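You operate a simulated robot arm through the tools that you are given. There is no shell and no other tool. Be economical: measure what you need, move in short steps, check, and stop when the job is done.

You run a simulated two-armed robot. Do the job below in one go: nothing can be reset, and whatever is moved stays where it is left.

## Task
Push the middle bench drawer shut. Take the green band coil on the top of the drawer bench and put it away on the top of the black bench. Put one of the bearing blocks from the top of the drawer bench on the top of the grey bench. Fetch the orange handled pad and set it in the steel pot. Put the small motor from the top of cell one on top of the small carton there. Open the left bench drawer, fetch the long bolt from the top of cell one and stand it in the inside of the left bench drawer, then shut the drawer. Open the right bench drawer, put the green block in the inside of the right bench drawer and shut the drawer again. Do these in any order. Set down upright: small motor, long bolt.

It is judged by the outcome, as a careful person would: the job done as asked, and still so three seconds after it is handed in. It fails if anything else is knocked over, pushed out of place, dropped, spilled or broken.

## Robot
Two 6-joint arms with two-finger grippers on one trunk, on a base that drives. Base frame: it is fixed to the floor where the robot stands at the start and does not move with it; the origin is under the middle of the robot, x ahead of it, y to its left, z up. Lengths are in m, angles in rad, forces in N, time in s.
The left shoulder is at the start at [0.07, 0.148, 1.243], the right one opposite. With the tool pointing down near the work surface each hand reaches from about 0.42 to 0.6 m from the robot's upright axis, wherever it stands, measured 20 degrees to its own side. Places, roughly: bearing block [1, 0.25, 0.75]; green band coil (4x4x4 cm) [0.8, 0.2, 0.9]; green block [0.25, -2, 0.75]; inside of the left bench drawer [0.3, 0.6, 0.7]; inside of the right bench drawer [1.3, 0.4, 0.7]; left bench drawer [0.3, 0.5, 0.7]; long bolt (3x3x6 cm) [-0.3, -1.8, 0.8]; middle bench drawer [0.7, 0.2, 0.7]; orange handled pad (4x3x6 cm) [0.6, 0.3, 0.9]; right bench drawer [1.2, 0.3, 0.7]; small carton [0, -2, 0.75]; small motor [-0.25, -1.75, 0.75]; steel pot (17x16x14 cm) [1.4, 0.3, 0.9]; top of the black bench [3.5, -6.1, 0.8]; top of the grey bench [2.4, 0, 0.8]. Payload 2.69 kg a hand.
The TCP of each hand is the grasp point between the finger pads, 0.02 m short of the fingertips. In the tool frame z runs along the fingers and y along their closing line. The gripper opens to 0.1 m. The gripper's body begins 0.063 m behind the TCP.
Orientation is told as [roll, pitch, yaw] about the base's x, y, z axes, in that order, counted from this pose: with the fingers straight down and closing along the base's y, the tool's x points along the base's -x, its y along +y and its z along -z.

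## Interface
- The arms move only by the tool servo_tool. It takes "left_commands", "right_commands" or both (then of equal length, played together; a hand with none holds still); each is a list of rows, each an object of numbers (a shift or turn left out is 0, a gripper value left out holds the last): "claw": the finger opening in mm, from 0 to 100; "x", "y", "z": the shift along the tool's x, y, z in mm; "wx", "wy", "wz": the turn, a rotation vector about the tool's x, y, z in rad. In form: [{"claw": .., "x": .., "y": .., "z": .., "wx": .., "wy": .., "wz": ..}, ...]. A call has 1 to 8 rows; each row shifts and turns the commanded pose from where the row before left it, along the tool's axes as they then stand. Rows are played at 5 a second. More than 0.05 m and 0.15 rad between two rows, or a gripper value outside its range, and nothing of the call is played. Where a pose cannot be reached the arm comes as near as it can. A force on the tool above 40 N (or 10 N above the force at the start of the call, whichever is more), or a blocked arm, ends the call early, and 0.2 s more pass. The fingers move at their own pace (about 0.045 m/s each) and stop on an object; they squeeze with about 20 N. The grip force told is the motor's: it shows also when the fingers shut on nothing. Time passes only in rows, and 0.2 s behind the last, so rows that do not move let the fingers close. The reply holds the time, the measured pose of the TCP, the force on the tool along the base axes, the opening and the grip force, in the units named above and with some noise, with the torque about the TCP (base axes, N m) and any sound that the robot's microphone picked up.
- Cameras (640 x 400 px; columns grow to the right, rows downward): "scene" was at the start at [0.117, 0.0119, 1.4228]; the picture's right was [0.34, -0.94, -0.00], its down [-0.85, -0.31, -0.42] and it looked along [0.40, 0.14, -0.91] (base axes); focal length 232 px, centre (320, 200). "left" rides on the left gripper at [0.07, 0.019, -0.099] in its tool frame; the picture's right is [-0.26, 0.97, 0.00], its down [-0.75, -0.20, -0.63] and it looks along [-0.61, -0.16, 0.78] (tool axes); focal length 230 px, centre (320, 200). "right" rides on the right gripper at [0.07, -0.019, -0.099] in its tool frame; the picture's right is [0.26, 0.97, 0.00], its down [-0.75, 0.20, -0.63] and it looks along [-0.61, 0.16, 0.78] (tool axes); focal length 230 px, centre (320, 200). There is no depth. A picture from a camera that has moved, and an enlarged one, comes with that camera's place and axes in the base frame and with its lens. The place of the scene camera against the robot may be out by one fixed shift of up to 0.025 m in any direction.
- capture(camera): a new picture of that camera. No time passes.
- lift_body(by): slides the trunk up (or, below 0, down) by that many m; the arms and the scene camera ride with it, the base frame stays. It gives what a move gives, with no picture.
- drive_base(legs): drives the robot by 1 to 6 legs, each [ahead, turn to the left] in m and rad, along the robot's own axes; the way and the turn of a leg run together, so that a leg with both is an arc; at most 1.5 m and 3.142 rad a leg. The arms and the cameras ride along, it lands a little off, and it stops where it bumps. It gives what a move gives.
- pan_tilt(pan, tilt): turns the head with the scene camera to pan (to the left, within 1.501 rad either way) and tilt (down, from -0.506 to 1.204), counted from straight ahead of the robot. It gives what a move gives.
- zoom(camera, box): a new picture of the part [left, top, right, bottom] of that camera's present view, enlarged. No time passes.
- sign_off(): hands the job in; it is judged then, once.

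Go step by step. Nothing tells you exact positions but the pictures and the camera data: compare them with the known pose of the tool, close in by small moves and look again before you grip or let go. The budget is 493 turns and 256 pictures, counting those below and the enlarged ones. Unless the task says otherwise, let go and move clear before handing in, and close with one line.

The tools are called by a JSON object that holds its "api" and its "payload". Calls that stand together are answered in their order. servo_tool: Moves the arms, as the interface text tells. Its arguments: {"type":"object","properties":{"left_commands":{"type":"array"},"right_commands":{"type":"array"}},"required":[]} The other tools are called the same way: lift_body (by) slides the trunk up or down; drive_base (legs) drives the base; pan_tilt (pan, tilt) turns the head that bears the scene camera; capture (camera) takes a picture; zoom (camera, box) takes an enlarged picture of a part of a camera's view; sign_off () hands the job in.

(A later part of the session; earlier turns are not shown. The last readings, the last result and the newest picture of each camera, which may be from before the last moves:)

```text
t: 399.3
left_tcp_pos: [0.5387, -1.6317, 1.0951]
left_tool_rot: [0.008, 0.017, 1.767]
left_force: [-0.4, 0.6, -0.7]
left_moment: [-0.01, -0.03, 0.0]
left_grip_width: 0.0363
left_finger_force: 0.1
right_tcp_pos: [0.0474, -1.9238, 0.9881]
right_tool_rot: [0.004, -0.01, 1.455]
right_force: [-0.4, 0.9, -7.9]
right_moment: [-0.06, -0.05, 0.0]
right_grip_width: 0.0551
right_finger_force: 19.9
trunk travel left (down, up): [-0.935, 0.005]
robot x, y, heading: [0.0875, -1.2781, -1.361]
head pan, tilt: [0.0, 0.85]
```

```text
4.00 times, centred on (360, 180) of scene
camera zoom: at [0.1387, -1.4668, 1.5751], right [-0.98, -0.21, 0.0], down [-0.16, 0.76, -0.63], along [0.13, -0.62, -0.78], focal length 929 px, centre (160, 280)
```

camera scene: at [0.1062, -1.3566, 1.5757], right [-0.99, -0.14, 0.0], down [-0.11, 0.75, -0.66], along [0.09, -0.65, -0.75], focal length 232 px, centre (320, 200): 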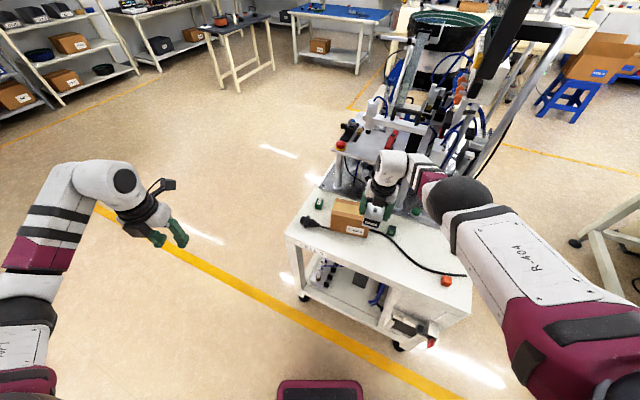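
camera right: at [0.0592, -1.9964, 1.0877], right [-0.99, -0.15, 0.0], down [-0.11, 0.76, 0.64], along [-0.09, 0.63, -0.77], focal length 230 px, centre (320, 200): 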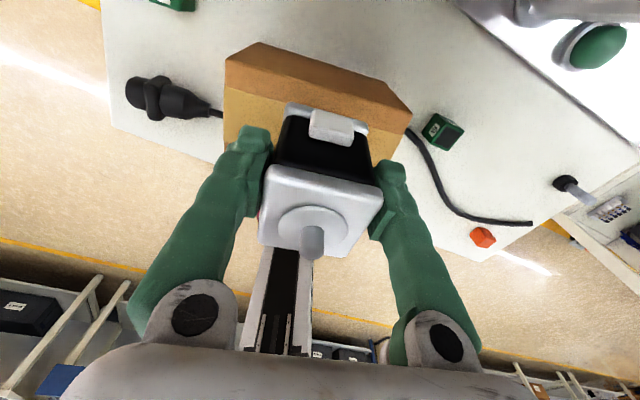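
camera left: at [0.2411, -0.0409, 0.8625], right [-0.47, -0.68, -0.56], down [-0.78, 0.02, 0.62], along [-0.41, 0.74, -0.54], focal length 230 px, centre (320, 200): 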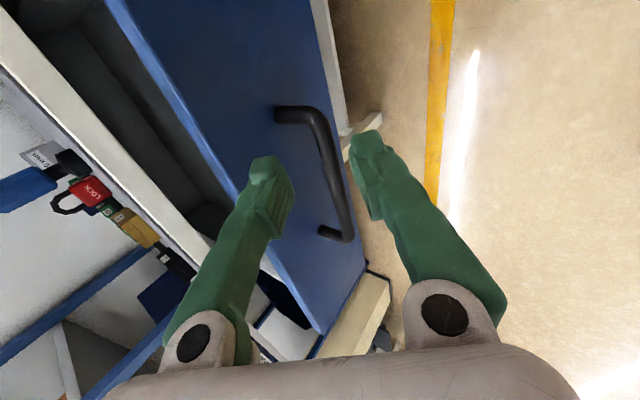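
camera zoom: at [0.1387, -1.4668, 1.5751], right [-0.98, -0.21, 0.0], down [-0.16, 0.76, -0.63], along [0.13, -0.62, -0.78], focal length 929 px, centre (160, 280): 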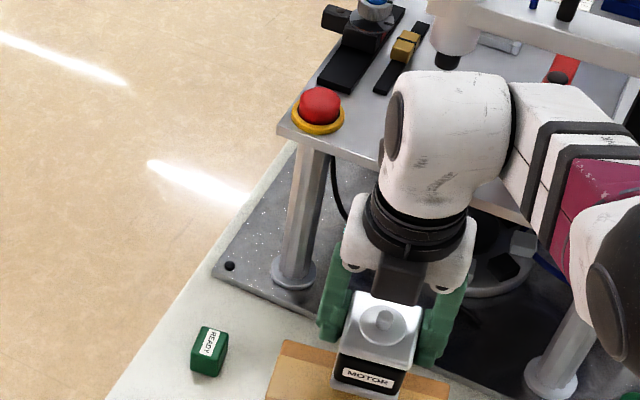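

The motor is over the carton but slightly far. I'll pull it back 10 mm and lower step by step.

{"api": "servo_tool", "payload": {"right_commands": [{"x": -5, "z": 3}, {"x": -5, "z": 3}]}}

{"api": "capture", "payload": {"camera": "right"}}

```text
t: 399.7
left_tcp_pos: [0.5174, -1.5378, 1.1168]
left_tool_rot: [0.008, 0.076, 1.762]
left_force: [0.6, -0.5, -3.2]
left_moment: [0.04, 0.05, -0.01]
left_grip_width: 0.0359
left_finger_force: 0.1
right_tcp_pos: [0.0668, -1.9179, 1.0337]
right_tool_rot: [-0.06, 0.174, 1.497]
right_force: [10.9, -17.8, 8.5]
right_moment: [0.25, 0.27, -0.15]
right_grip_width: 0.0561
right_finger_force: 20.6
trunk travel left (down, up): [-0.935, 0.005]
robot x, y, heading: [0.0883, -1.2753, -1.357]
head pan, tilt: [0.0, 0.85]
stopped in row 1 (left hand): the arm was blocked; the commanded pose is now the measured one
```

```text
105 pictures are left
camera right: at [0.0766, -1.9703, 1.1437], right [-0.98, -0.19, -0.01], down [-0.18, 0.86, 0.48], along [-0.08, 0.47, -0.88], focal length 230 px, centre (320, 200)
```

right: 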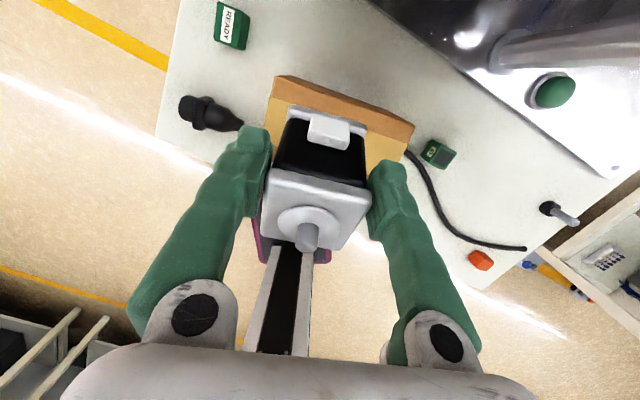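

{"api": "servo_tool", "payload": {"right_commands": [{"x": 0}, {"x": 0}]}}

{"api": "capture", "payload": {"camera": "scene"}}

```text
t: 400.3
left_tcp_pos: [0.5235, -1.5696, 1.1097]
left_tool_rot: [0.011, 0.059, 1.764]
left_force: [-0.1, -0.1, 0.1]
left_moment: [-0.01, -0.07, 0.0]
left_grip_width: 0.0359
left_finger_force: 0.1
right_tcp_pos: [0.052, -1.9072, 1.002]
right_tool_rot: [-0.015, 0.055, 1.469]
right_force: [0.6, -1.4, -6.3]
right_moment: [-0.03, 0.04, -0.03]
right_grip_width: 0.0553
right_finger_force: 20.0
trunk travel left (down, up): [-0.935, 0.005]
robot x, y, heading: [0.0905, -1.275, -1.359]
head pan, tilt: [0.0, 0.85]
```

```text
104 pictures are left
camera scene: at [0.1305, -1.4282, 1.5754], right [-0.98, -0.21, 0.0], down [-0.16, 0.74, -0.65], along [0.14, -0.64, -0.76], focal length 232 px, centre (320, 200)
```

scene: 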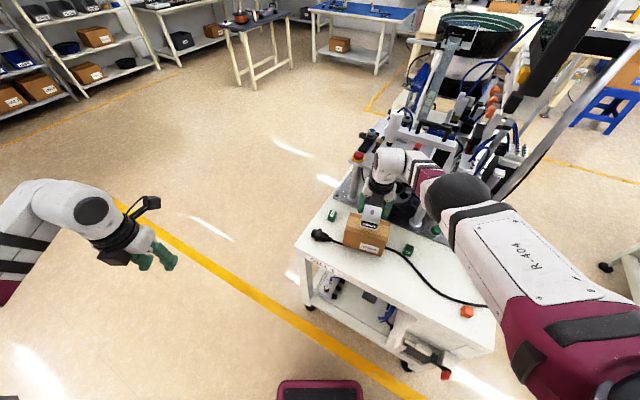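

The arm is over-extended at this reach. I'll back off, bring the hand closer to the body, level it, lower the trunk, then re-approach.

{"api": "drive_base", "payload": {"legs": [[-0.14, 0]]}}

{"api": "servo_tool", "payload": {"right_commands": [{"x": -15, "wy": -0.03}, {"x": -15, "wy": -0.02}, {"x": -15}, {"x": -15}, {"x": -15}, {"x": -15}]}}

{"api": "capture", "payload": {"camera": "scene"}}

```text
t: 401.6
left_tcp_pos: [0.4928, -1.4285, 1.1099]
left_tool_rot: [0.009, 0.063, 1.763]
left_force: [-0.7, -0.3, -0.5]
left_moment: [0.02, 0.03, 0.0]
left_grip_width: 0.0359
left_finger_force: 0.1
right_tcp_pos: [0.0221, -1.7664, 1.0083]
right_tool_rot: [-0.022, 0.076, 1.473]
right_force: [0.9, -0.7, -6.2]
right_moment: [-0.03, 0.05, -0.03]
right_grip_width: 0.0553
right_finger_force: 19.8
trunk travel left (down, up): [-0.935, 0.005]
robot x, y, heading: [0.0596, -1.1401, -1.359]
head pan, tilt: [0.0, 0.85]
```

```text
t: 403.0
left_tcp_pos: [0.4913, -1.4242, 1.1113]
left_tool_rot: [0.009, 0.067, 1.763]
left_force: [0.6, 0.3, 0.6]
left_moment: [0.02, -0.02, 0.0]
left_grip_width: 0.036
left_finger_force: 0.0
right_tcp_pos: [0.0459, -1.7345, 0.9855]
right_tool_rot: [-0.023, 0.027, 1.474]
right_force: [0.3, 0.8, -6.6]
right_moment: [-0.07, 0.02, 0.02]
right_grip_width: 0.0552
right_finger_force: 19.8
right hand out of reach, approached as far as the arm can: row 1, 2, 3, 4, 5, 6
trunk travel left (down, up): [-0.935, 0.005]
robot x, y, heading: [0.0597, -1.14, -1.355]
head pan, tilt: [0.0, 0.85]
```

```text
103 pictures are left
camera scene: at [0.0972, -1.2741, 1.576], right [-0.98, -0.21, 0.0], down [-0.16, 0.74, -0.66], along [0.14, -0.64, -0.75], focal length 232 px, centre (320, 200)
```

scene: 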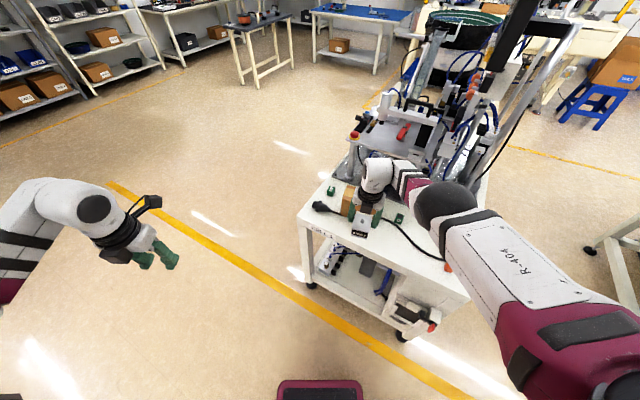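

{"api": "servo_tool", "payload": {"right_commands": [{"y": 20, "x": -5}, {"y": 20, "x": -5}, {"y": 20, "x": -5}, {"y": 20, "x": -5}, {"y": 20, "x": -5}, {"y": 20, "x": -5}, {"y": 20, "x": -5}]}}

{"api": "servo_tool", "payload": {"right_commands": [{"z": -15}, {"z": -15}, {"z": -15}, {"z": -15}]}}

{"api": "capture", "payload": {"camera": "scene"}}

```text
t: 404.6
left_tcp_pos: [0.4902, -1.4239, 1.1122]
left_tool_rot: [0.007, 0.068, 1.759]
left_force: [0.1, -0.6, -0.3]
left_moment: [-0.01, 0.02, 0.01]
left_grip_width: 0.0362
left_finger_force: 0.1
right_tcp_pos: [-0.0765, -1.747, 0.9552]
right_tool_rot: [-0.027, 0.029, 1.475]
right_force: [-0.5, -1.1, -7.6]
right_moment: [-0.09, -0.03, -0.01]
right_grip_width: 0.0553
right_finger_force: 19.8
right hand out of reach, approached as far as the arm can: row 1, 2, 3, 4, 5, 6, 7
trunk travel left (down, up): [-0.935, 0.005]
robot x, y, heading: [0.0574, -1.1375, -1.357]
head pan, tilt: [0.0, 0.85]
```

```text
t: 405.6
left_tcp_pos: [0.4918, -1.4244, 1.1125]
left_tool_rot: [0.009, 0.067, 1.763]
left_force: [-0.8, 0.3, -0.4]
left_moment: [0.0, 0.02, 0.04]
left_grip_width: 0.036
left_finger_force: 0.1
right_tcp_pos: [-0.0738, -1.7675, 1.0005]
right_tool_rot: [-0.024, 0.027, 1.475]
right_force: [0.1, 0.2, -7.4]
right_moment: [-0.09, -0.02, 0.01]
right_grip_width: 0.0555
right_finger_force: 19.6
right hand out of reach, approached as far as the arm can: row 1, 2, 3, 4
trunk travel left (down, up): [-0.935, 0.005]
robot x, y, heading: [0.0574, -1.1369, -1.357]
head pan, tilt: [0.0, 0.85]
```

```text
102 pictures are left
camera scene: at [0.0969, -1.2741, 1.576], right [-0.98, -0.21, 0.0], down [-0.16, 0.74, -0.66], along [0.14, -0.64, -0.75], focal length 232 px, centre (320, 200)
```

scene: 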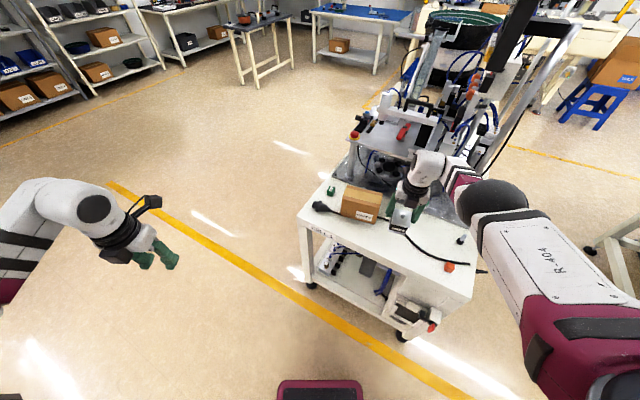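

{"api": "servo_tool", "payload": {"right_commands": [{"z": -20, "y": 10}, {"z": -20, "y": 10}, {"z": -20, "y": 10}, {"z": -20, "y": 10}, {"z": -20}, {"z": -20}, {"z": -20}, {"z": -20}]}}

{"api": "capture", "payload": {"camera": "scene"}}

```text
t: 407.4
left_tcp_pos: [0.4901, -1.4239, 1.1121]
left_tool_rot: [0.009, 0.068, 1.763]
left_force: [0.4, 0.2, 0.0]
left_moment: [0.01, 0.02, -0.02]
left_grip_width: 0.036
left_finger_force: 0.0
right_tcp_pos: [-0.1143, -1.8009, 1.1504]
right_tool_rot: [-0.025, 0.026, 1.477]
right_force: [0.0, 0.3, -6.7]
right_moment: [-0.1, 0.0, 0.01]
right_grip_width: 0.0553
right_finger_force: 20.1
right hand out of reach, approached as far as the arm can: row 1, 2, 3, 4, 5, 6, 8
trunk travel left (down, up): [-0.935, 0.005]
robot x, y, heading: [0.0633, -1.1389, -1.358]
head pan, tilt: [0.0, 0.85]
```

```text
101 pictures are left
camera scene: at [0.0964, -1.2737, 1.5761], right [-0.98, -0.21, 0.0], down [-0.16, 0.74, -0.66], along [0.14, -0.64, -0.75], focal length 232 px, centre (320, 200)
```

scene: 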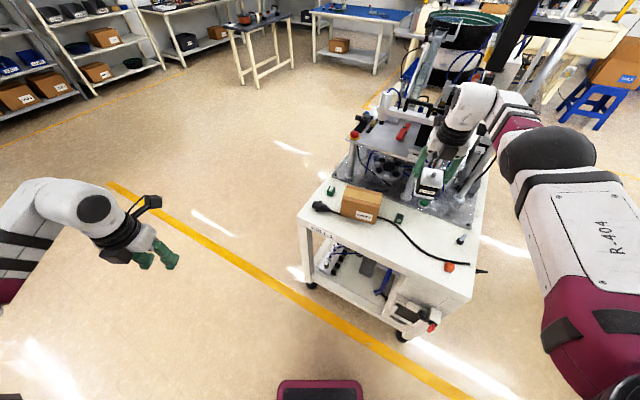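

{"api": "drive_base", "payload": {"legs": [[-0.08, 0]]}}

{"api": "lift_body", "payload": {"by": -0.12}}

{"api": "servo_tool", "payload": {"right_commands": [{"x": -15}, {"x": -15}, {"x": -15}, {"x": -15}, {"x": -15}, {"x": -15}]}}

{"api": "capture", "payload": {"camera": "scene"}}

```text
t: 408.5
left_tcp_pos: [0.4778, -1.3643, 1.1079]
left_tool_rot: [0.009, 0.054, 1.763]
left_force: [-0.4, 0.6, -0.6]
left_moment: [0.02, -0.01, 0.0]
left_grip_width: 0.0359
left_finger_force: 0.1
right_tcp_pos: [-0.1296, -1.7418, 1.1427]
right_tool_rot: [-0.022, 0.015, 1.475]
right_force: [0.1, -1.5, -7.4]
right_moment: [-0.04, 0.03, 0.0]
right_grip_width: 0.0554
right_finger_force: 19.9
trunk travel left (down, up): [-0.935, 0.005]
robot x, y, heading: [0.0427, -1.0642, -1.361]
head pan, tilt: [0.0, 0.85]
```

```text
t: 410.0
left_tcp_pos: [0.4746, -1.3533, 0.991]
left_tool_rot: [0.008, 0.067, 1.761]
left_force: [0.0, -0.3, -0.5]
left_moment: [0.0, -0.03, -0.02]
left_grip_width: 0.0363
left_finger_force: 0.1
right_tcp_pos: [-0.1313, -1.7292, 1.0291]
right_tool_rot: [-0.023, 0.024, 1.475]
right_force: [0.3, 0.5, -6.4]
right_moment: [-0.09, -0.01, 0.01]
right_grip_width: 0.0555
right_finger_force: 20.0
trunk travel left (down, up): [-0.815, 0.125]
robot x, y, heading: [0.0455, -1.0696, -1.356]
head pan, tilt: [0.0, 0.85]
```

```text
t: 411.4
left_tcp_pos: [0.4754, -1.3517, 0.9921]
left_tool_rot: [0.008, 0.069, 1.76]
left_force: [0.2, 0.6, -0.6]
left_moment: [0.02, 0.03, 0.03]
left_grip_width: 0.0362
left_finger_force: 0.0
right_tcp_pos: [-0.124, -1.6488, 1.0176]
right_tool_rot: [-0.027, 0.028, 1.475]
right_force: [-0.3, 0.0, -6.2]
right_moment: [-0.08, -0.04, 0.02]
right_grip_width: 0.0553
right_finger_force: 20.6
right hand out of reach, approached as far as the arm can: row 6
trunk travel left (down, up): [-0.815, 0.125]
robot x, y, heading: [0.0415, -1.063, -1.36]
head pan, tilt: [0.0, 0.85]
```

```text
100 pictures are left
camera scene: at [0.0802, -1.2001, 1.4561], right [-0.98, -0.21, 0.0], down [-0.16, 0.74, -0.66], along [0.14, -0.64, -0.75], focal length 232 px, centre (320, 200)
```

scene: 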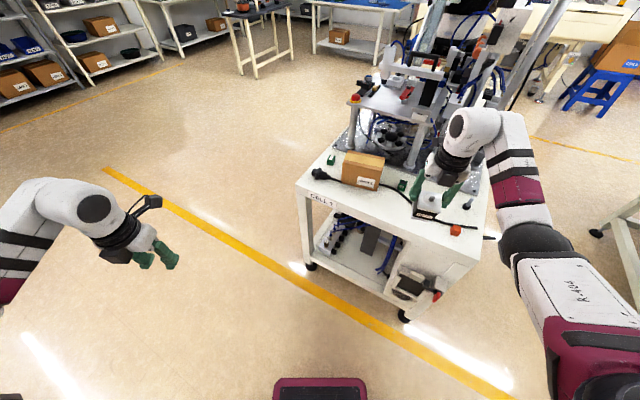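

Posture is good again. I'll level the hand, turn slightly and approach the carton.

{"api": "servo_tool", "payload": {"right_commands": [{"wx": -0.025, "wy": -0.025}, {"wz": 0.09}, {"wz": 0.09}]}}

{"api": "drive_base", "payload": {"legs": [[0, 0.138], [0.2, 0]]}}

{"api": "capture", "payload": {"camera": "right"}}

{"api": "capture", "payload": {"camera": "scene"}}

```text
t: 412.2
left_tcp_pos: [0.4739, -1.3508, 0.9927]
left_tool_rot: [0.008, 0.068, 1.761]
left_force: [0.8, -0.4, 0.4]
left_moment: [0.03, 0.01, -0.02]
left_grip_width: 0.0361
left_finger_force: 0.1
right_tcp_pos: [-0.1273, -1.6528, 1.0148]
right_tool_rot: [-0.002, 0.002, 1.293]
right_force: [-0.3, 0.5, -6.8]
right_moment: [-0.09, 0.01, 0.0]
right_grip_width: 0.0553
right_finger_force: 19.7
right hand out of reach, approached as far as the arm can: row 1
trunk travel left (down, up): [-0.815, 0.125]
robot x, y, heading: [0.0425, -1.0668, -1.36]
head pan, tilt: [0.0, 0.85]
```

```text
t: 414.4
left_tcp_pos: [0.5796, -1.473, 0.9947]
left_tool_rot: [0.005, 0.071, 1.905]
left_force: [-0.7, -0.7, 0.1]
left_moment: [-0.03, -0.04, -0.06]
left_grip_width: 0.036
left_finger_force: 0.0
right_tcp_pos: [0.0268, -1.8585, 1.0155]
right_tool_rot: [-0.005, 0.006, 1.438]
right_force: [0.5, 0.6, -7.1]
right_moment: [-0.1, -0.03, -0.02]
right_grip_width: 0.0556
right_finger_force: 20.2
trunk travel left (down, up): [-0.815, 0.125]
robot x, y, heading: [0.1107, -1.2564, -1.214]
head pan, tilt: [0.0, 0.85]
```

```text
99 pictures are left
camera right: at [0.0361, -1.9298, 1.1162], right [-0.99, -0.13, 0.0], down [-0.1, 0.77, 0.62], along [-0.08, 0.62, -0.78], focal length 230 px, centre (320, 200)
```

right: 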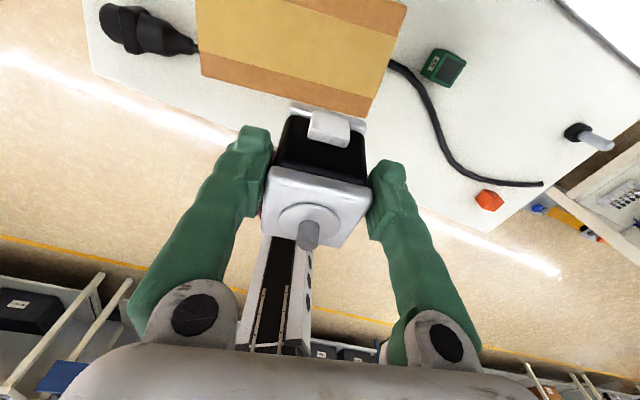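

```text
98 pictures are left
camera scene: at [0.165, -1.3795, 1.4567], right [-0.94, -0.35, 0.0], down [-0.26, 0.7, -0.66], along [0.23, -0.62, -0.75], focal length 232 px, centre (320, 200)
```

scene: 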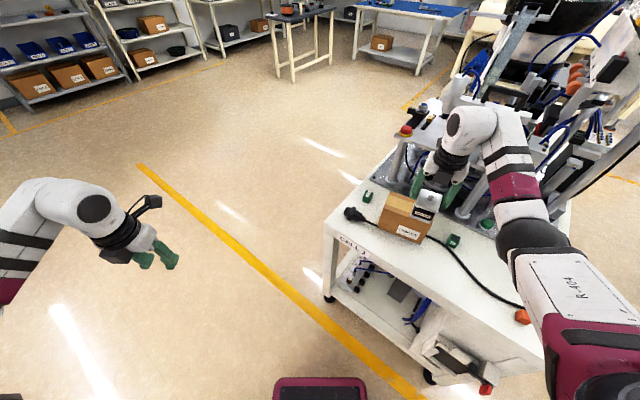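

{"api": "drive_base", "payload": {"legs": [[0.057, 0]]}}

{"api": "capture", "payload": {"camera": "right"}}

{"api": "zoom", "payload": {"camera": "scene", "box": [340, 110, 500, 210]}}

```text
t: 415.4
left_tcp_pos: [0.5984, -1.5236, 0.9945]
left_tool_rot: [0.007, 0.07, 1.901]
left_force: [1.3, 0.0, -0.9]
left_moment: [0.0, 0.05, -0.04]
left_grip_width: 0.0359
left_finger_force: 0.1
right_tcp_pos: [0.0448, -1.91, 1.0167]
right_tool_rot: [-0.001, 0.007, 1.437]
right_force: [0.4, -0.6, -7.9]
right_moment: [-0.03, -0.01, 0.02]
right_grip_width: 0.0553
right_finger_force: 20.1
trunk travel left (down, up): [-0.815, 0.125]
robot x, y, heading: [0.1332, -1.3074, -1.221]
head pan, tilt: [0.0, 0.85]
```

```text
97 pictures are left
camera right: at [0.0541, -1.9808, 1.116], right [-0.99, -0.13, 0.0], down [-0.1, 0.77, 0.62], along [-0.08, 0.62, -0.78], focal length 230 px, centre (320, 200)
```

right: 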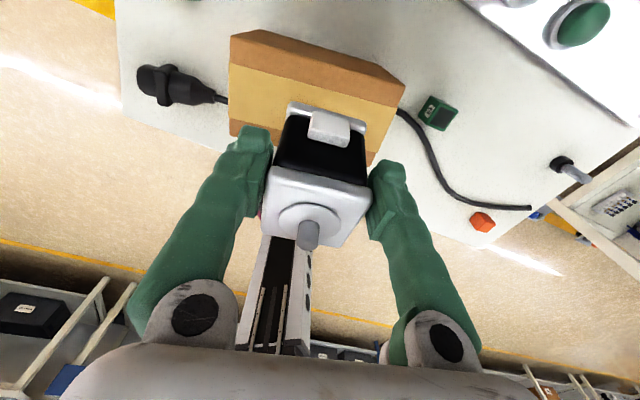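

```text
4.00 times, centred on (420, 160) of scene
camera zoom: at [0.1886, -1.4413, 1.4556], right [-0.94, -0.35, 0.0], down [-0.26, 0.71, -0.66], along [0.23, -0.62, -0.75], focal length 929 px, centre (-80, 360)
```

zoom: 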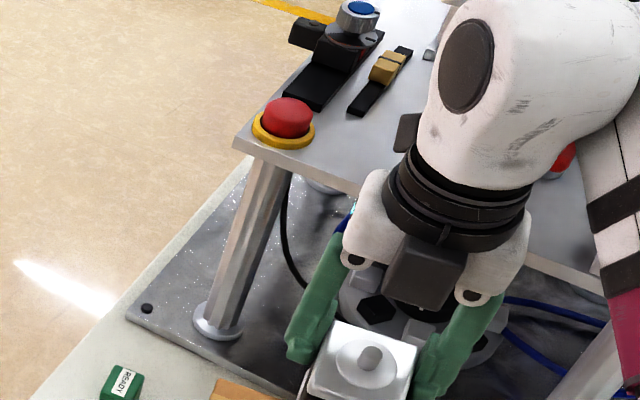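

The motor is centred over the carton top. Lower it in small steps.

{"api": "lift_body", "payload": {"by": -0.03}}

{"api": "lift_body", "payload": {"by": -0.01}}

{"api": "lift_body", "payload": {"by": -0.008}}

{"api": "zoom", "payload": {"camera": "scene", "box": [360, 140, 480, 215]}}

```text
t: 416.1
left_tcp_pos: [0.5972, -1.5184, 0.9664]
left_tool_rot: [0.006, 0.077, 1.902]
left_force: [0.5, 0.4, 0.2]
left_moment: [-0.03, 0.01, 0.03]
left_grip_width: 0.036
left_finger_force: 0.0
right_tcp_pos: [0.0417, -1.9042, 0.9903]
right_tool_rot: [-0.003, 0.012, 1.435]
right_force: [0.3, -0.2, -6.9]
right_moment: [-0.14, -0.05, -0.01]
right_grip_width: 0.0551
right_finger_force: 19.7
trunk travel left (down, up): [-0.785, 0.155]
robot x, y, heading: [0.1308, -1.3062, -1.218]
head pan, tilt: [0.0, 0.85]
```

```text
t: 416.7
left_tcp_pos: [0.5966, -1.5194, 0.9552]
left_tool_rot: [0.005, 0.076, 1.903]
left_force: [-0.2, 0.2, -0.5]
left_moment: [0.01, -0.01, -0.01]
left_grip_width: 0.0362
left_finger_force: 0.0
right_tcp_pos: [0.0433, -1.906, 0.9786]
right_tool_rot: [-0.002, 0.01, 1.436]
right_force: [0.3, 0.0, -6.8]
right_moment: [-0.11, -0.01, 0.02]
right_grip_width: 0.0552
right_finger_force: 20.5
trunk travel left (down, up): [-0.775, 0.165]
robot x, y, heading: [0.1361, -1.3059, -1.218]
head pan, tilt: [0.0, 0.85]
```

```text
t: 417.2
left_tcp_pos: [0.5982, -1.5171, 0.948]
left_tool_rot: [0.006, 0.078, 1.903]
left_force: [0.4, 0.7, 0.6]
left_moment: [0.0, 0.01, -0.01]
left_grip_width: 0.0363
left_finger_force: 0.0
right_tcp_pos: [0.0438, -1.9101, 0.9696]
right_tool_rot: [-0.017, 0.021, 1.436]
right_force: [-4.5, -1.6, 13.4]
right_moment: [0.45, 0.14, 0.18]
right_grip_width: 0.0559
right_finger_force: 20.2
trunk travel left (down, up): [-0.767, 0.173]
robot x, y, heading: [0.1357, -1.3086, -1.221]
head pan, tilt: [0.0, 0.85]
```

```text
5.33 times, centred on (420, 178) of scene
camera zoom: at [0.1869, -1.4327, 1.4088], right [-0.94, -0.34, 0.0], down [-0.26, 0.7, -0.66], along [0.23, -0.62, -0.75], focal length 1239 px, centre (-213, 320)
```

zoom: 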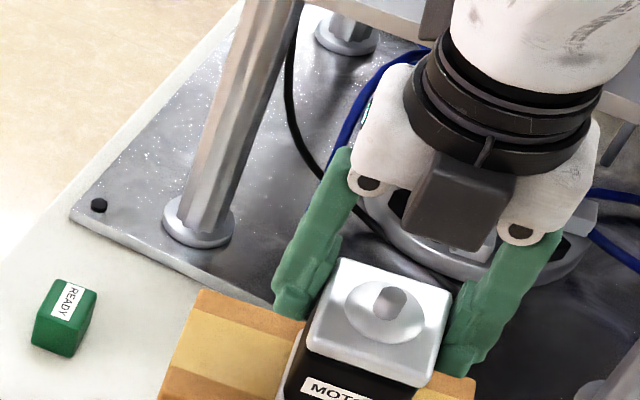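

Contact on the carton top. Release, check, and rise.

{"api": "servo_tool", "payload": {"right_commands": [{"claw": 80}, {"claw": 80}, {"claw": 80}]}}

{"api": "zoom", "payload": {"camera": "scene", "box": [340, 140, 500, 240]}}

```text
t: 418.1
left_tcp_pos: [0.5977, -1.5201, 0.9469]
left_tool_rot: [0.007, 0.073, 1.902]
left_force: [-0.4, -1.1, -0.1]
left_moment: [-0.01, 0.03, 0.0]
left_grip_width: 0.0362
left_finger_force: 0.1
right_tcp_pos: [0.0443, -1.9056, 0.9714]
right_tool_rot: [0.0, 0.007, 1.437]
right_force: [0.0, 0.7, 0.1]
right_moment: [0.04, -0.03, 0.02]
right_grip_width: 0.0801
right_finger_force: 0.1
trunk travel left (down, up): [-0.767, 0.173]
robot x, y, heading: [0.1365, -1.3079, -1.217]
head pan, tilt: [0.0, 0.85]
```

```text
4.00 times, centred on (420, 190) of scene
camera zoom: at [0.1878, -1.4369, 1.4081], right [-0.94, -0.35, 0.0], down [-0.26, 0.71, -0.66], along [0.23, -0.62, -0.75], focal length 929 px, centre (-80, 240)
```

zoom: 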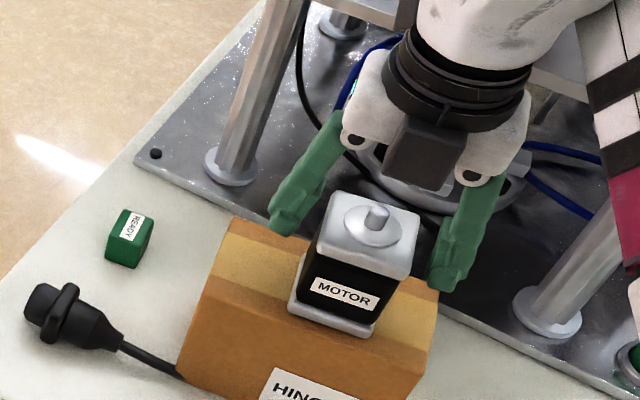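

The motor stands upright on the carton. Rise and back off, then go for the bolt.

{"api": "lift_body", "payload": {"by": 0.12}}

{"api": "drive_base", "payload": {"legs": [[-0.2, 0]]}}

{"api": "capture", "payload": {"camera": "scene"}}

```text
t: 419.6
left_tcp_pos: [0.5974, -1.5207, 1.0668]
left_tool_rot: [0.007, 0.074, 1.903]
left_force: [-0.4, 0.2, 0.0]
left_moment: [0.02, -0.03, 0.04]
left_grip_width: 0.0361
left_finger_force: 0.1
right_tcp_pos: [0.0448, -1.9054, 1.0902]
right_tool_rot: [-0.003, 0.012, 1.435]
right_force: [0.5, -0.5, -0.8]
right_moment: [-0.02, -0.03, 0.01]
right_grip_width: 0.0802
right_finger_force: 0.0
trunk travel left (down, up): [-0.887, 0.053]
robot x, y, heading: [0.1365, -1.308, -1.218]
head pan, tilt: [0.0, 0.85]
```

```text
t: 421.1
left_tcp_pos: [0.5312, -1.3402, 1.0655]
left_tool_rot: [0.006, 0.07, 1.895]
left_force: [0.5, -0.1, 0.1]
left_moment: [0.02, 0.0, 0.03]
left_grip_width: 0.036
left_finger_force: 0.0
right_tcp_pos: [-0.0266, -1.7235, 1.0892]
right_tool_rot: [-0.001, 0.006, 1.429]
right_force: [0.0, -0.6, 0.0]
right_moment: [-0.01, 0.02, 0.01]
right_grip_width: 0.0802
right_finger_force: 0.1
trunk travel left (down, up): [-0.887, 0.053]
robot x, y, heading: [0.0669, -1.1208, -1.222]
head pan, tilt: [0.0, 0.85]
```

```text
93 pictures are left
camera scene: at [0.1209, -1.255, 1.5278], right [-0.94, -0.34, 0.0], down [-0.26, 0.71, -0.66], along [0.22, -0.62, -0.75], focal length 232 px, centre (320, 200)
```

scene: 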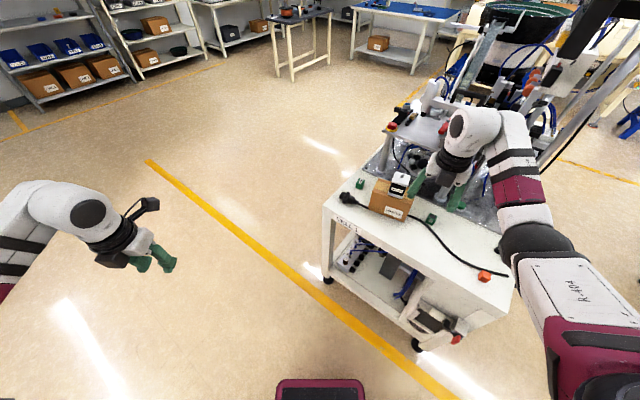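

{"api": "drive_base", "payload": {"legs": [[0, -0.55], [0.22, 0]]}}

{"api": "capture", "payload": {"camera": "right"}}

{"api": "capture", "payload": {"camera": "scene"}}

```text
t: 424.4
left_tcp_pos: [0.3089, -1.7599, 1.0695]
left_tool_rot: [0.008, 0.079, 1.355]
left_force: [1.1, 0.8, -0.2]
left_moment: [-0.03, 0.06, -0.04]
left_grip_width: 0.0358
left_finger_force: 0.1
right_tcp_pos: [-0.3626, -1.8024, 1.0934]
right_tool_rot: [-0.005, 0.015, 0.89]
right_force: [0.7, 0.9, 0.5]
right_moment: [0.0, 0.01, -0.02]
right_grip_width: 0.08
right_finger_force: 0.0
trunk travel left (down, up): [-0.887, 0.053]
robot x, y, heading: [0.0241, -1.3377, -1.767]
head pan, tilt: [0.0, 0.85]
```

```text
92 pictures are left
camera right: at [-0.3921, -1.8672, 1.1929], right [-0.91, 0.41, 0.0], down [0.32, 0.72, 0.62], along [0.25, 0.56, -0.79], focal length 230 px, centre (320, 200)
```

right: 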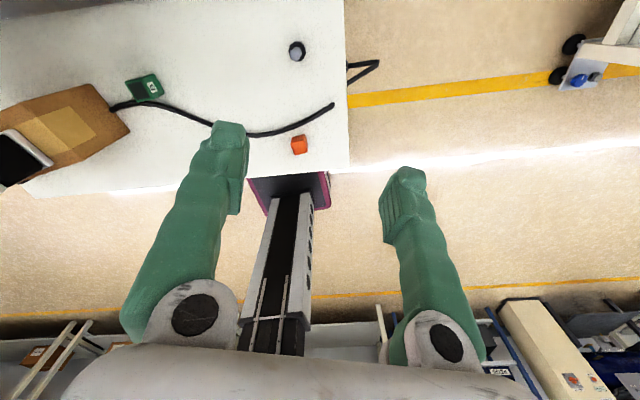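

```text
91 pictures are left
camera scene: at [0.0093, -1.4699, 1.5287], right [-0.98, 0.19, 0.0], down [0.14, 0.74, -0.66], along [-0.13, -0.65, -0.75], focal length 232 px, centre (320, 200)
```

scene: 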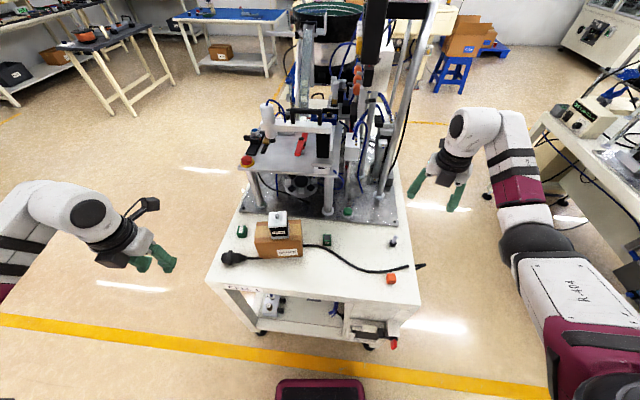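

{"api": "drive_base", "payload": {"legs": [[0.04, 0]]}}

{"api": "servo_tool", "payload": {"right_commands": [{"claw": 60, "y": -20, "z": 20}, {"y": -18, "z": 20}, {"z": 20}, {"z": 20}, {"z": 20}, {"z": 20}]}}

{"api": "capture", "payload": {"camera": "right"}}

```text
t: 425.2
left_tcp_pos: [0.3025, -1.7948, 1.0688]
left_tool_rot: [0.006, 0.08, 1.356]
left_force: [-0.1, 0.1, 0.2]
left_moment: [-0.09, 0.05, 0.02]
left_grip_width: 0.036
left_finger_force: 0.1
right_tcp_pos: [-0.3709, -1.8367, 1.0955]
right_tool_rot: [-0.004, 0.019, 0.89]
right_force: [-0.6, 0.1, 0.2]
right_moment: [-0.01, 0.0, 0.01]
right_grip_width: 0.0801
right_finger_force: 0.0
trunk travel left (down, up): [-0.887, 0.053]
robot x, y, heading: [0.0194, -1.3795, -1.762]
head pan, tilt: [0.0, 0.85]
```

```text
t: 426.6
left_tcp_pos: [0.3034, -1.8004, 1.0671]
left_tool_rot: [0.005, 0.074, 1.355]
left_force: [0.2, 0.2, -0.1]
left_moment: [0.01, 0.01, 0.02]
left_grip_width: 0.036
left_finger_force: 0.0
right_tcp_pos: [-0.3434, -1.8677, 0.972]
right_tool_rot: [-0.004, 0.012, 0.891]
right_force: [-0.4, -0.1, -0.1]
right_moment: [-0.02, -0.04, -0.01]
right_grip_width: 0.0598
right_finger_force: 0.0
trunk travel left (down, up): [-0.887, 0.053]
robot x, y, heading: [0.0164, -1.3786, -1.763]
head pan, tilt: [0.0, 0.85]
```

```text
90 pictures are left
camera right: at [-0.3721, -1.9327, 1.0716], right [-0.91, 0.41, 0.0], down [0.32, 0.72, 0.62], along [0.25, 0.57, -0.78], focal length 230 px, centre (320, 200)
```

right: 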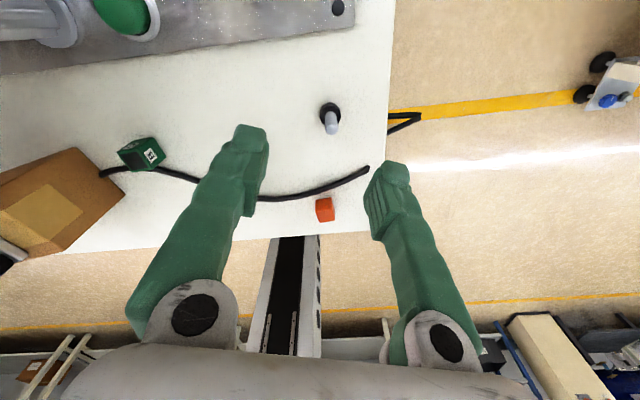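

{"api": "servo_tool", "payload": {"right_commands": [{"x": -13, "y": 16, "z": 20}, {"z": 20}, {"z": 20}, {"z": 20}, {"z": 20}]}}

{"api": "capture", "payload": {"camera": "right"}}

{"api": "zoom", "payload": {"camera": "scene", "box": [320, 180, 480, 280]}}

```text
t: 427.8
left_tcp_pos: [0.3007, -1.801, 1.067]
left_tool_rot: [0.006, 0.073, 1.357]
left_force: [0.7, 0.2, -0.6]
left_moment: [0.03, -0.02, -0.05]
left_grip_width: 0.0357
left_finger_force: 0.0
right_tcp_pos: [-0.349, -1.8482, 0.8706]
right_tool_rot: [-0.002, 0.01, 0.89]
right_force: [-0.3, -0.1, 0.1]
right_moment: [0.0, 0.0, -0.05]
right_grip_width: 0.06
right_finger_force: 0.0
trunk travel left (down, up): [-0.887, 0.053]
robot x, y, heading: [0.0129, -1.3817, -1.763]
head pan, tilt: [0.0, 0.85]
```

```text
89 pictures are left
camera right: at [-0.3772, -1.9146, 0.9707], right [-0.91, 0.41, 0.0], down [0.32, 0.72, 0.62], along [0.25, 0.57, -0.78], focal length 230 px, centre (320, 200)
```

right: 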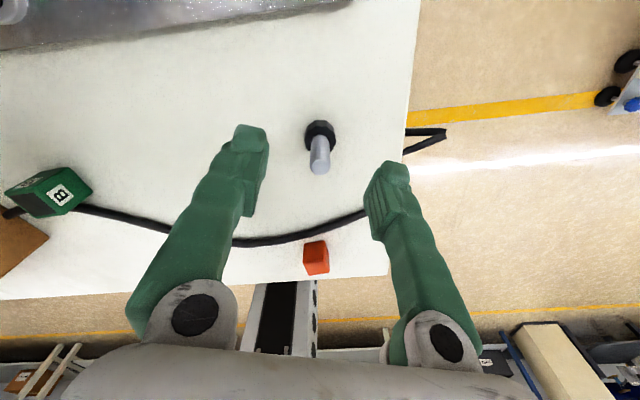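

```text
4.00 times, centred on (400, 230) of scene
camera zoom: at [0.0004, -1.5141, 1.5282], right [-0.98, 0.19, 0.0], down [0.14, 0.74, -0.66], along [-0.13, -0.65, -0.75], focal length 929 px, centre (0, 80)
```

zoom: 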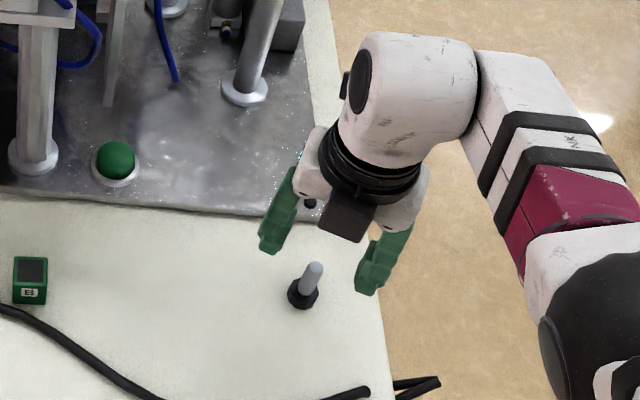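

{"api": "servo_tool", "payload": {"right_commands": [{"z": 15}, {"z": 12}, {"z": 8}]}}

{"api": "capture", "payload": {"camera": "right"}}

```text
t: 428.6
left_tcp_pos: [0.3023, -1.8017, 1.0684]
left_tool_rot: [0.006, 0.076, 1.356]
left_force: [0.9, 0.1, 0.6]
left_moment: [-0.01, 0.0, -0.02]
left_grip_width: 0.036
left_finger_force: 0.1
right_tcp_pos: [-0.3479, -1.8426, 0.8406]
right_tool_rot: [-0.004, 0.014, 0.89]
right_force: [0.5, -0.4, 0.7]
right_moment: [0.01, -0.03, 0.02]
right_grip_width: 0.0597
right_finger_force: 0.1
right hand out of reach, approached as far as the arm can: row 2, 3
trunk travel left (down, up): [-0.887, 0.053]
robot x, y, heading: [0.0139, -1.3803, -1.767]
head pan, tilt: [0.0, 0.85]
```

```text
87 pictures are left
camera right: at [-0.3759, -1.9069, 0.941], right [-0.91, 0.41, 0.0], down [0.32, 0.72, 0.62], along [0.25, 0.57, -0.78], focal length 230 px, centre (320, 200)
```

right: 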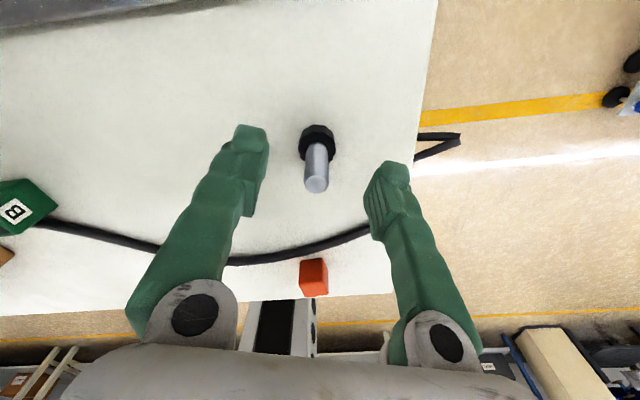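

{"api": "lift_body", "payload": {"by": -0.012}}

{"api": "drive_base", "payload": {"legs": [[0.008, 0]]}}

{"api": "servo_tool", "payload": {"right_commands": [{"claw": 5}, {"claw": 5}, {"claw": 5}, {"claw": 5}, {"claw": 5}]}}

{"api": "capture", "payload": {"camera": "right"}}

```text
t: 429.2
left_tcp_pos: [0.3017, -1.8003, 1.0549]
left_tool_rot: [0.004, 0.074, 1.356]
left_force: [0.6, -0.9, 0.0]
left_moment: [0.01, 0.05, -0.01]
left_grip_width: 0.036
left_finger_force: 0.1
right_tcp_pos: [-0.348, -1.8431, 0.8287]
right_tool_rot: [-0.003, 0.014, 0.892]
right_force: [0.1, 0.2, 0.4]
right_moment: [0.0, 0.03, 0.01]
right_grip_width: 0.06
right_finger_force: 0.0
trunk travel left (down, up): [-0.875, 0.065]
robot x, y, heading: [0.017, -1.3767, -1.759]
head pan, tilt: [0.0, 0.85]
```

```text
t: 430.0
left_tcp_pos: [0.2998, -1.807, 1.0548]
left_tool_rot: [0.005, 0.074, 1.356]
left_force: [0.1, 1.2, 0.8]
left_moment: [-0.03, -0.01, -0.01]
left_grip_width: 0.0361
left_finger_force: 0.1
right_tcp_pos: [-0.3477, -1.8474, 0.8301]
right_tool_rot: [-0.004, 0.014, 0.891]
right_force: [-0.2, 1.1, 0.2]
right_moment: [-0.01, -0.03, -0.01]
right_grip_width: 0.06
right_finger_force: 0.1
trunk travel left (down, up): [-0.875, 0.065]
robot x, y, heading: [0.0126, -1.3896, -1.765]
head pan, tilt: [0.0, 0.85]
```

```text
t: 431.2
left_tcp_pos: [0.2998, -1.809, 1.0551]
left_tool_rot: [0.004, 0.073, 1.354]
left_force: [0.4, -0.6, -0.1]
left_moment: [-0.01, 0.01, 0.0]
left_grip_width: 0.0362
left_finger_force: 0.1
right_tcp_pos: [-0.3489, -1.8489, 0.8284]
right_tool_rot: [-0.004, 0.012, 0.891]
right_force: [0.0, 0.5, 0.4]
right_moment: [0.01, 0.01, -0.01]
right_grip_width: 0.0111
right_finger_force: 19.7
trunk travel left (down, up): [-0.875, 0.065]
robot x, y, heading: [0.0129, -1.3886, -1.76]
head pan, tilt: [0.0, 0.85]
```

```text
86 pictures are left
camera right: at [-0.3775, -1.9152, 0.9288], right [-0.91, 0.41, 0.0], down [0.32, 0.72, 0.62], along [0.25, 0.57, -0.78], focal length 230 px, centre (320, 200)
```

right: 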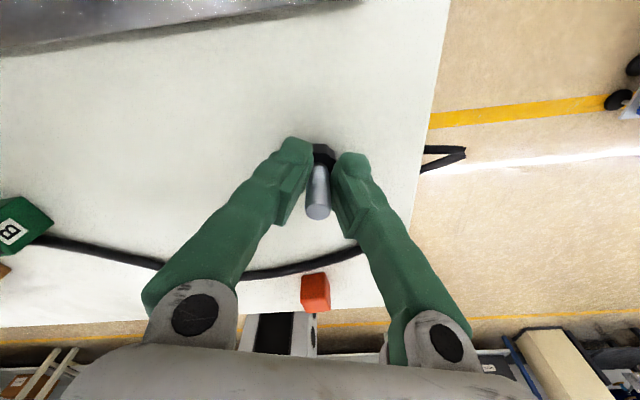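

Bolt gripped by the shaft. Lift it.

{"api": "lift_body", "payload": {"by": 0.06}}

{"api": "drive_base", "payload": {"legs": [[-0.15, 0]]}}

{"api": "servo_tool", "payload": {"right_commands": [{"z": -20}, {"z": -20}, {"z": -20}, {"z": -20}, {"z": -20}, {"z": -20}]}}

{"api": "capture", "payload": {"camera": "right"}}

{"api": "capture", "payload": {"camera": "scene"}}

```text
t: 432.2
left_tcp_pos: [0.3009, -1.8081, 1.1153]
left_tool_rot: [0.005, 0.074, 1.356]
left_force: [-0.2, -0.4, 0.1]
left_moment: [0.02, -0.04, 0.01]
left_grip_width: 0.0359
left_finger_force: 0.1
right_tcp_pos: [-0.3488, -1.8504, 0.8883]
right_tool_rot: [-0.002, 0.011, 0.892]
right_force: [0.1, 0.2, -0.2]
right_moment: [-0.01, -0.02, -0.06]
right_grip_width: 0.0108
right_finger_force: 20.3
trunk travel left (down, up): [-0.935, 0.005]
robot x, y, heading: [0.0139, -1.3878, -1.761]
head pan, tilt: [0.0, 0.85]
```

```text
t: 433.6
left_tcp_pos: [0.3288, -1.6639, 1.1136]
left_tool_rot: [0.004, 0.073, 1.358]
left_force: [0.2, -0.7, 0.4]
left_moment: [0.05, 0.01, 0.0]
left_grip_width: 0.036
left_finger_force: 0.1
right_tcp_pos: [-0.321, -1.7062, 0.8872]
right_tool_rot: [0.0, 0.011, 0.89]
right_force: [-0.2, -0.4, -1.0]
right_moment: [0.03, -0.05, 0.02]
right_grip_width: 0.0112
right_finger_force: 20.3
trunk travel left (down, up): [-0.935, 0.005]
robot x, y, heading: [0.0393, -1.2438, -1.759]
head pan, tilt: [0.0, 0.85]
```

```text
t: 434.9
left_tcp_pos: [0.3303, -1.6614, 1.1167]
left_tool_rot: [0.004, 0.075, 1.358]
left_force: [0.0, -0.2, 0.6]
left_moment: [0.0, -0.01, 0.01]
left_grip_width: 0.0359
left_finger_force: 0.0
right_tcp_pos: [-0.3173, -1.7048, 1.0074]
right_tool_rot: [-0.003, 0.012, 0.893]
right_force: [0.6, 0.1, -0.2]
right_moment: [-0.01, 0.0, 0.03]
right_grip_width: 0.0112
right_finger_force: 19.8
trunk travel left (down, up): [-0.935, 0.005]
robot x, y, heading: [0.0427, -1.2409, -1.764]
head pan, tilt: [0.0, 0.85]
```

```text
85 pictures are left
camera right: at [-0.3458, -1.7688, 1.1089], right [-0.91, 0.41, 0.0], down [0.32, 0.72, 0.62], along [0.25, 0.57, -0.78], focal length 230 px, centre (320, 200)
```

right: 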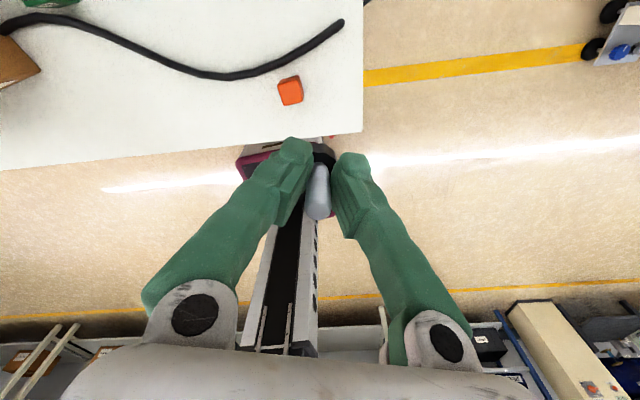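

```text
84 pictures are left
camera scene: at [0.0278, -1.3755, 1.5762], right [-0.98, 0.19, 0.0], down [0.14, 0.74, -0.66], along [-0.13, -0.65, -0.75], focal length 232 px, centre (320, 200)
```

scene: 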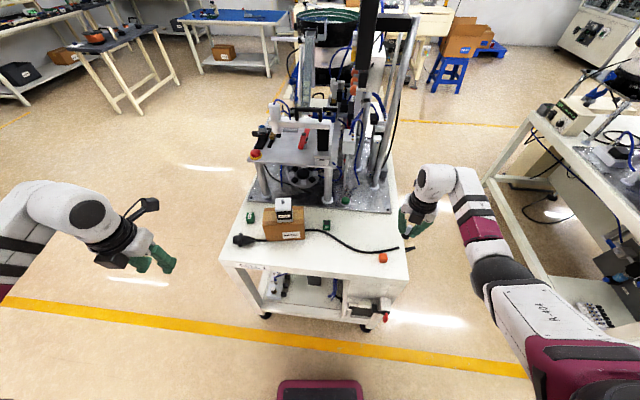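

The bolt is held. Next I'll set up the left hand and reposition for the green READY block on the left of the cell.

{"api": "drive_base", "payload": {"legs": [[-0.2, 0], [0, 1.64], [0.225, 0], [0, -1.83]]}}

{"api": "servo_tool", "payload": {"left_commands": [{"x": 22, "y": 14, "wy": -0.04}, {"x": 22, "y": 14, "wy": -0.035}, {"x": 22, "y": 14}, {"x": 22, "y": 14}, {"x": 22, "y": 14}, {"x": 22, "y": 14}, {"x": 22, "y": 14}, {"x": 22, "y": 14, "claw": 80}]}}

{"api": "capture", "payload": {"camera": "scene"}}

```text
t: 446.3
left_tcp_pos: [0.508, -1.5392, 1.115]
left_tool_rot: [0.006, 0.076, 1.16]
left_force: [-0.2, -0.4, -0.3]
left_moment: [0.0, -0.04, -0.01]
left_grip_width: 0.036
left_finger_force: 0.0
right_tcp_pos: [-0.1352, -1.4538, 1.0087]
right_tool_rot: [-0.003, 0.012, 0.697]
right_force: [1.1, 0.1, -0.3]
right_moment: [0.01, 0.0, 0.0]
right_grip_width: 0.0112
right_finger_force: 20.2
trunk travel left (down, up): [-0.935, 0.005]
robot x, y, heading: [0.3054, -1.0657, -1.956]
head pan, tilt: [0.0, 0.85]
```

```text
t: 448.1
left_tcp_pos: [0.3575, -1.6648, 1.0933]
left_tool_rot: [0.003, -0.003, 1.157]
left_force: [-0.3, -0.8, -0.8]
left_moment: [-0.01, -0.05, 0.0]
left_grip_width: 0.0705
left_finger_force: 0.0
left hand out of reach, approached as far as the arm can: row 2, 3, 4
right_tcp_pos: [-0.1376, -1.4534, 1.0075]
right_tool_rot: [-0.003, 0.009, 0.695]
right_force: [-0.7, 0.0, -0.9]
right_moment: [0.08, -0.01, 0.0]
right_grip_width: 0.0111
right_finger_force: 20.0
trunk travel left (down, up): [-0.935, 0.005]
robot x, y, heading: [0.3077, -1.0671, -1.958]
head pan, tilt: [0.0, 0.85]
```

```text
83 pictures are left
camera scene: at [0.2659, -1.1986, 1.576], right [-0.93, 0.38, 0.0], down [0.28, 0.7, -0.66], along [-0.25, -0.61, -0.75], focal length 232 px, centre (320, 200)
```

scene: 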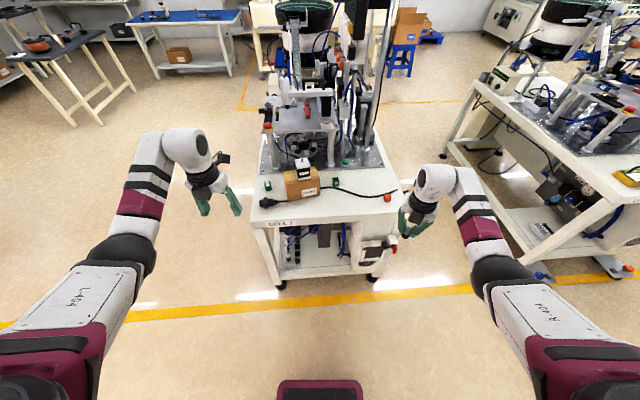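

{"api": "lift_body", "payload": {"by": -0.06}}

{"api": "drive_base", "payload": {"legs": [[0.33, 0]]}}

{"api": "capture", "payload": {"camera": "left"}}

{"api": "zoom", "payload": {"camera": "scene", "box": [180, 130, 380, 255]}}

```text
t: 449.1
left_tcp_pos: [0.3591, -1.6638, 1.0354]
left_tool_rot: [0.005, 0.0, 1.16]
left_force: [0.2, 0.3, 0.7]
left_moment: [0.0, -0.02, 0.02]
left_grip_width: 0.0798
left_finger_force: 0.0
right_tcp_pos: [-0.1352, -1.4525, 0.949]
right_tool_rot: [-0.003, 0.013, 0.695]
right_force: [-0.1, 0.4, -0.2]
right_moment: [-0.06, 0.0, 0.01]
right_grip_width: 0.0112
right_finger_force: 20.9
trunk travel left (down, up): [-0.875, 0.065]
robot x, y, heading: [0.3123, -1.0658, -1.96]
head pan, tilt: [0.0, 0.85]
```

```text
t: 451.3
left_tcp_pos: [0.2325, -1.9677, 1.0364]
left_tool_rot: [0.005, 0.003, 1.157]
left_force: [-0.2, 0.2, 0.7]
left_moment: [0.01, 0.03, -0.03]
left_grip_width: 0.0798
left_finger_force: 0.0
right_tcp_pos: [-0.2625, -1.7568, 0.9502]
right_tool_rot: [-0.006, 0.014, 0.693]
right_force: [1.0, -0.3, -0.4]
right_moment: [-0.04, 0.03, 0.02]
right_grip_width: 0.0109
right_finger_force: 20.3
trunk travel left (down, up): [-0.875, 0.065]
robot x, y, heading: [0.1817, -1.3772, -1.958]
head pan, tilt: [0.0, 0.85]
```

```text
82 pictures are left
camera left: at [0.1879, -2.0248, 1.1352], right [-0.78, 0.62, 0.0], down [0.49, 0.61, 0.63], along [0.39, 0.49, -0.78], focal length 230 px, centre (320, 200)
```

left: 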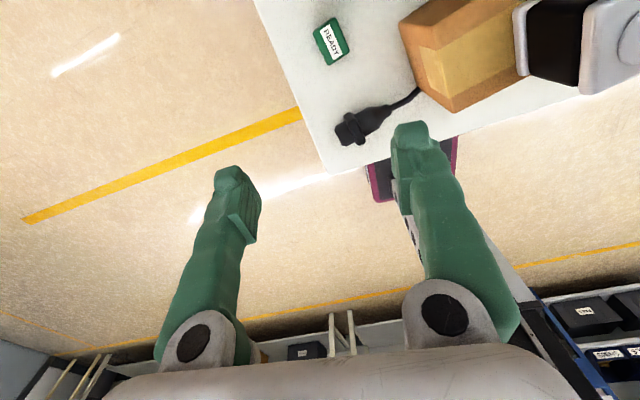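

```text
3.20 times, centred on (280, 192) of scene
camera zoom: at [0.1438, -1.5006, 1.5165], right [-0.92, 0.38, 0.0], down [0.29, 0.69, -0.66], along [-0.25, -0.61, -0.75], focal length 744 px, centre (448, 224)
```

zoom: 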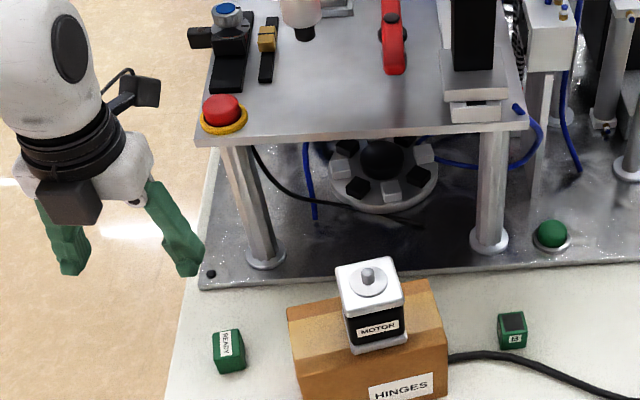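

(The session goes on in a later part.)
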